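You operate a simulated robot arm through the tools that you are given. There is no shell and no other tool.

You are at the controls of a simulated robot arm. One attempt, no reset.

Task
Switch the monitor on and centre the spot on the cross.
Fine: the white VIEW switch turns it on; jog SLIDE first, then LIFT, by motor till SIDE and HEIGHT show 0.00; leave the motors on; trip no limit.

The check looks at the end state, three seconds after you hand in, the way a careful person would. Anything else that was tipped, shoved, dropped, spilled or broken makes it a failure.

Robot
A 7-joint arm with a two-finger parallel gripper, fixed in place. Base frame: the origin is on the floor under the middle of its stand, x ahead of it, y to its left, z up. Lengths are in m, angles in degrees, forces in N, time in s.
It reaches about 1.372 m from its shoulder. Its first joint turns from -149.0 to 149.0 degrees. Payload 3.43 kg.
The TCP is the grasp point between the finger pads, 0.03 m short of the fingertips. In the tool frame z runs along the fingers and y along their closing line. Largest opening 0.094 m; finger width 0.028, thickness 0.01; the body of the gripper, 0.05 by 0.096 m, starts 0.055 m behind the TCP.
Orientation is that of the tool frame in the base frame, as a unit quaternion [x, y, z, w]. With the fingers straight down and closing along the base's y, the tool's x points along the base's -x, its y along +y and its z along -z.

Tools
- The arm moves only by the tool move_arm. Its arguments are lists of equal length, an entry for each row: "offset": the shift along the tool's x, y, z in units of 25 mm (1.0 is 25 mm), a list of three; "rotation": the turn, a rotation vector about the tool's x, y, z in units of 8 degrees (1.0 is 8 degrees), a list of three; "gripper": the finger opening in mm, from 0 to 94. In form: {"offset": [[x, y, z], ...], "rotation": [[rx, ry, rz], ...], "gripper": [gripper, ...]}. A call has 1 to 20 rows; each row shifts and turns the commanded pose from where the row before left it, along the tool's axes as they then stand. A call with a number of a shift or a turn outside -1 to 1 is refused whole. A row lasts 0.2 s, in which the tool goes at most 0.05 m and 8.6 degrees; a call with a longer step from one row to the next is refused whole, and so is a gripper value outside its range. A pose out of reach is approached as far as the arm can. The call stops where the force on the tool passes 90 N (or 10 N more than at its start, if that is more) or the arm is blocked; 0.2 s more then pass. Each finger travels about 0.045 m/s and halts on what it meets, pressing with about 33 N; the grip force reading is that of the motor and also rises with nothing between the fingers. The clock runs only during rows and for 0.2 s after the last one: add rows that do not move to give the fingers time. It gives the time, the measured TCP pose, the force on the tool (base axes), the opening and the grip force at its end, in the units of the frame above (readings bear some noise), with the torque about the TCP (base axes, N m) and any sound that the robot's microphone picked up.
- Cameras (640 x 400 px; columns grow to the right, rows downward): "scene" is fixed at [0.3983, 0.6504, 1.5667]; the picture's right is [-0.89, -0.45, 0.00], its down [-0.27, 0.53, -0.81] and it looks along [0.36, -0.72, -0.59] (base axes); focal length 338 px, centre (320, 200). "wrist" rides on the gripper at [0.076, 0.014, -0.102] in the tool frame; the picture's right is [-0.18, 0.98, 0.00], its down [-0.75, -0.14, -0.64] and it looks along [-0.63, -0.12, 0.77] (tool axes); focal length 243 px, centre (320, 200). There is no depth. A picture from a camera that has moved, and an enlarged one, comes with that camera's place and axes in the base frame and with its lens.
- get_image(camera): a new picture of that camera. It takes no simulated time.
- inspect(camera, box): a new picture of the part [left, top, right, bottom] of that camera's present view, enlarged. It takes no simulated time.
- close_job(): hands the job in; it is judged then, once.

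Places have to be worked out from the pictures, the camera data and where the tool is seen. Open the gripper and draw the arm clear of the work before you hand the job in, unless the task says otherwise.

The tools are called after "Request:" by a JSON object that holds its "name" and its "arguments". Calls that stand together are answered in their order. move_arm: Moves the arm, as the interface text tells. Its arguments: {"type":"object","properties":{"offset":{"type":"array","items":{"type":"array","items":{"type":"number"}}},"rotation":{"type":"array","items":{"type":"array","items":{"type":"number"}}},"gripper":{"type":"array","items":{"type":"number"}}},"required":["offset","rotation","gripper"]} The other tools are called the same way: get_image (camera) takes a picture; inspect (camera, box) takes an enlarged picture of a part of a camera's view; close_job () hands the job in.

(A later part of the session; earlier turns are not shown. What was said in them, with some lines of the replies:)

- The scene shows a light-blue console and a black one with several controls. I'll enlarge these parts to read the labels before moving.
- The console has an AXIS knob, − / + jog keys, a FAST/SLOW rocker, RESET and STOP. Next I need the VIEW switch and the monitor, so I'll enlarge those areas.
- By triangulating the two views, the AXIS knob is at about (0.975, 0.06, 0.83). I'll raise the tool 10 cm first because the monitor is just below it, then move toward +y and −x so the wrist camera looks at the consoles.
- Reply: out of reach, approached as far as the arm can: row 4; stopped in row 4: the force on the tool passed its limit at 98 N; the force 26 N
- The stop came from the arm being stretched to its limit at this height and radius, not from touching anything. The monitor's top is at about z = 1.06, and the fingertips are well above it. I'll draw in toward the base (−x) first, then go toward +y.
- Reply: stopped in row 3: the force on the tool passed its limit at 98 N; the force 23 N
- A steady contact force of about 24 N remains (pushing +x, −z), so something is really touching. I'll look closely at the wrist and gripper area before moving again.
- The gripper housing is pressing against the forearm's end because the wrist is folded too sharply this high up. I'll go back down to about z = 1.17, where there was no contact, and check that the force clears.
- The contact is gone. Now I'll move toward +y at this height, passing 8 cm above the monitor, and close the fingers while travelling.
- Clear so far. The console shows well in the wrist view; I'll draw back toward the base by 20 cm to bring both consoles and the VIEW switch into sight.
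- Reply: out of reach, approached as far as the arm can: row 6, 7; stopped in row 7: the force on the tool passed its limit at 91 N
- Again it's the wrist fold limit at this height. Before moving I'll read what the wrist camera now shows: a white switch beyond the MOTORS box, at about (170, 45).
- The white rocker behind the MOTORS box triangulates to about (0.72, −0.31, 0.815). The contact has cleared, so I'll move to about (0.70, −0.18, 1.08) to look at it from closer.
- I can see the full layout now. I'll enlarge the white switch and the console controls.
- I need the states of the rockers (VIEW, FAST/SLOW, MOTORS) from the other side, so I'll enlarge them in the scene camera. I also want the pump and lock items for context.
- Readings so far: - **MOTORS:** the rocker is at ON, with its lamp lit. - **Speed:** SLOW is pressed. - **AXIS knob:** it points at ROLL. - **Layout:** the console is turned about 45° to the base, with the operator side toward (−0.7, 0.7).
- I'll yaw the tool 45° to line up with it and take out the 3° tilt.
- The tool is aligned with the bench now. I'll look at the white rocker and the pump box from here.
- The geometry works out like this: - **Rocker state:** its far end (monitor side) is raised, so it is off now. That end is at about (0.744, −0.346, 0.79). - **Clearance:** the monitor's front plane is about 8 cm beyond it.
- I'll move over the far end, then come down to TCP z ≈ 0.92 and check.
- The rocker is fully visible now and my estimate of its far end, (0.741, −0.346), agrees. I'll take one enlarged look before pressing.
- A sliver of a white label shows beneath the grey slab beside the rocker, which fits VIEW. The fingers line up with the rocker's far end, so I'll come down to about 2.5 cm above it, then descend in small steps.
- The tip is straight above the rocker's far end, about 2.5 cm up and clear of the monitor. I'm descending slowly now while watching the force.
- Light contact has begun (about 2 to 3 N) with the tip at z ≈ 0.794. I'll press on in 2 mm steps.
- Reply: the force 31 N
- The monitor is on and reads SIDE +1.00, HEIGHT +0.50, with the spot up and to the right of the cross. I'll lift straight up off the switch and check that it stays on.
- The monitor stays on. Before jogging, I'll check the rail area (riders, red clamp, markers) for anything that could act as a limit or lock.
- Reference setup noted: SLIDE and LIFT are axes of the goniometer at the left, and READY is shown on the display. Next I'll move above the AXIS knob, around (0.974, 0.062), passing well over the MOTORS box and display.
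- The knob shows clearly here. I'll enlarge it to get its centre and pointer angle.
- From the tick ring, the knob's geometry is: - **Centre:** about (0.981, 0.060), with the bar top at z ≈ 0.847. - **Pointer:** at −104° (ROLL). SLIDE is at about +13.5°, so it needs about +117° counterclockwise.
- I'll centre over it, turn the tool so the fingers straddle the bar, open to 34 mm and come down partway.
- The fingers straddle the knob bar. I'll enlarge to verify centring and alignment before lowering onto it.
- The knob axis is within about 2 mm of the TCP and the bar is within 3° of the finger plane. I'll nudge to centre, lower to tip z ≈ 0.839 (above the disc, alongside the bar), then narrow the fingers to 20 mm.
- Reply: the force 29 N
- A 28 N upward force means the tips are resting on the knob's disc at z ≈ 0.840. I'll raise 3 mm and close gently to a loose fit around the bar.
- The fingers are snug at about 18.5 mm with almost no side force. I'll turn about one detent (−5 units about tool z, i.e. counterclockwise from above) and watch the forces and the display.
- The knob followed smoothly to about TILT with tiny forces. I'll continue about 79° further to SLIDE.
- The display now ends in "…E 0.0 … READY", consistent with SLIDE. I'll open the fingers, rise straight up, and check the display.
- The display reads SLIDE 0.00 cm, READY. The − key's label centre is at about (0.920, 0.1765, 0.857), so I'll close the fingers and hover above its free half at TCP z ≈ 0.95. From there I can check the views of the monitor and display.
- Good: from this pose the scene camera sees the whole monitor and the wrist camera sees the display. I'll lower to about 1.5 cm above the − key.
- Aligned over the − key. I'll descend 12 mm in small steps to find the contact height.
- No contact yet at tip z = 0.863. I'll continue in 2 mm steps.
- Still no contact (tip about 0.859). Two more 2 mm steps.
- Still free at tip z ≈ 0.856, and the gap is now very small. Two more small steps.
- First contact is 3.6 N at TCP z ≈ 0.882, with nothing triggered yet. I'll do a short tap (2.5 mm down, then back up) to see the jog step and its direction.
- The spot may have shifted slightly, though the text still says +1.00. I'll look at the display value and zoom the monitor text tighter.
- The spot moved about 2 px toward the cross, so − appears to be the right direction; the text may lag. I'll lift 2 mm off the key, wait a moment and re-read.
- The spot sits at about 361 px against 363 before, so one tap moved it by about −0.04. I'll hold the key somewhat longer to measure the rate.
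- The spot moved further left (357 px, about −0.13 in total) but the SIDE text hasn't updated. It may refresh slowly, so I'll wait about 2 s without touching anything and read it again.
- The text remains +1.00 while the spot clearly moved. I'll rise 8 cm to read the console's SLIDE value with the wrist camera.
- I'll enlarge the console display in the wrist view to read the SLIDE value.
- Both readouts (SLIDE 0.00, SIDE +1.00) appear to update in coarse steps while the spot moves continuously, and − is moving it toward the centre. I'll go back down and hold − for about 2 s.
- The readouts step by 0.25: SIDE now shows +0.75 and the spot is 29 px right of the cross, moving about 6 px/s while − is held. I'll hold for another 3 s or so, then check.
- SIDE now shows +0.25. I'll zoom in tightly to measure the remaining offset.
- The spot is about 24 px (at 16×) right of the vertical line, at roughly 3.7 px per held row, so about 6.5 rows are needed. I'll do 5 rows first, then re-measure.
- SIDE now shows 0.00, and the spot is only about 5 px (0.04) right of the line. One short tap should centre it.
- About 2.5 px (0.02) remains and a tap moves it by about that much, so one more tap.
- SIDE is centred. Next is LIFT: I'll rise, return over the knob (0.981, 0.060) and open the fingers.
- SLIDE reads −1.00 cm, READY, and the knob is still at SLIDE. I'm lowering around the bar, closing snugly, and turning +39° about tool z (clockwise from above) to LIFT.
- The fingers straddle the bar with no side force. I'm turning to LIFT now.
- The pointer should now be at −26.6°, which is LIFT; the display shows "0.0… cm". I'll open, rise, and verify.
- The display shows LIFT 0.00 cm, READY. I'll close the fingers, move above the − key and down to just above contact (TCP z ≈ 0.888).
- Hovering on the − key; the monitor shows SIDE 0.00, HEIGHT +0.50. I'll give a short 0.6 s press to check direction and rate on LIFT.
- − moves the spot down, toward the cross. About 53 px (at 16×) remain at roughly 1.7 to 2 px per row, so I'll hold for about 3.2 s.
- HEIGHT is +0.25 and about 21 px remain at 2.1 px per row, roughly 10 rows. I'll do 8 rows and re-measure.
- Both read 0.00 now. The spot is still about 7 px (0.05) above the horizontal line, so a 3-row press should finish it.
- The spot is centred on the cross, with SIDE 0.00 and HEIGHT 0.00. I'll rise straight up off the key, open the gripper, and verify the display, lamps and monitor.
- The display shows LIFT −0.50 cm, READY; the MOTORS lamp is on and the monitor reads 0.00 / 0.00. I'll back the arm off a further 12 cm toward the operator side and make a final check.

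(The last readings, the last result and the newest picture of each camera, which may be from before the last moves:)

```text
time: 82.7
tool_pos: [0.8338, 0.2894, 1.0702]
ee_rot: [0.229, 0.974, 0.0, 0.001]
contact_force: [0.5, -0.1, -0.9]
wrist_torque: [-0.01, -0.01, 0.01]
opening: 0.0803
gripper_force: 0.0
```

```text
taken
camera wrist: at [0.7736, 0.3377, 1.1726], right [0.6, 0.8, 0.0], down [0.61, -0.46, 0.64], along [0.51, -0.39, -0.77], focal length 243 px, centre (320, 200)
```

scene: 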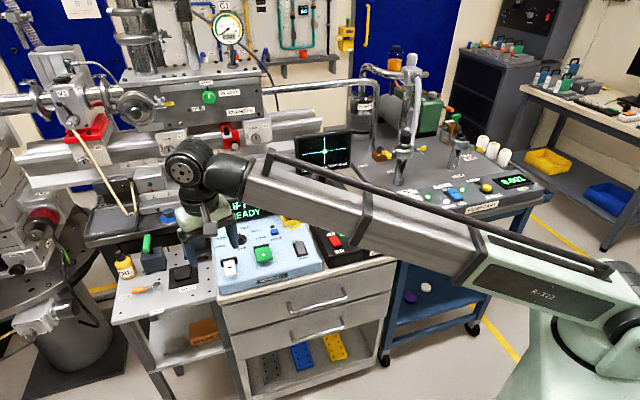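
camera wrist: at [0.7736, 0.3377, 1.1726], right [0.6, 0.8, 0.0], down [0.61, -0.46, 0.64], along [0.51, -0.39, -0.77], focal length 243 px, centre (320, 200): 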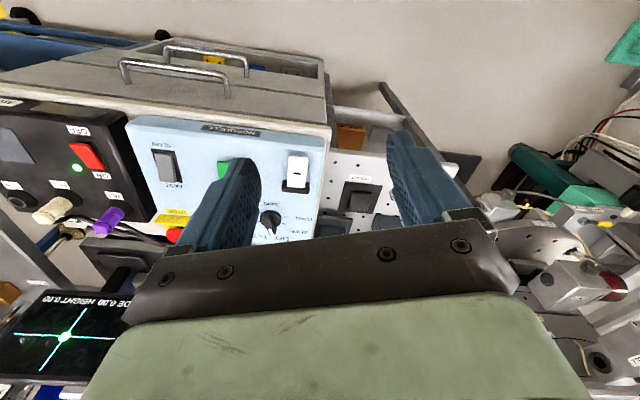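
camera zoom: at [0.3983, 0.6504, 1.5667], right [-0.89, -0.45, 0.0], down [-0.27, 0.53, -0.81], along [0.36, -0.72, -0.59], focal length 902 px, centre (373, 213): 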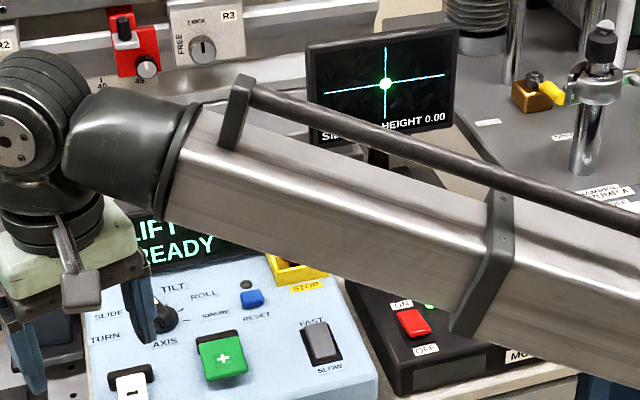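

The final state is as asked. The monitor is on with the spot centred, SIDE 0.00 and HEIGHT 0.00. MOTORS is on with its lamp lit, the display says READY, and no limit tripped. The gripper is open, the arm is clear and nothing was disturbed, so I'm handing the job in.

Request:
{"name": "close_job", "arguments": {}}

```text
The job is handed in.
```

The monitor is on and the spot sits on the cross. SIDE and HEIGHT both read 0.00 when I handed the job in.

- **Monitor:** I pressed the far end of the white rocker behind the MOTORS box and the screen came on. Its label was hidden under the box, so I took it to be VIEW because it was the only unlabelled white switch.
- **SLIDE, then LIFT:** I jogged SLIDE first to −1.00 cm, then LIFT to −0.50 cm, using the − key at SLOW. The readouts only change in steps of 0.25, so I did the last part by eye until the spot was centred on both lines.
- **State left behind:** The motors are on with the lamp lit, and the display says READY. No limit message appeared. The AXIS knob is left at LIFT.
- **Contact:** Early on, the gripper pressed against the arm's own forearm three times while I was finding a clear path. The arm stopped itself each time, and none of the equipment was touched.

The gripper is open and the arm is about 20 cm above the console, backed off toward the operator side.
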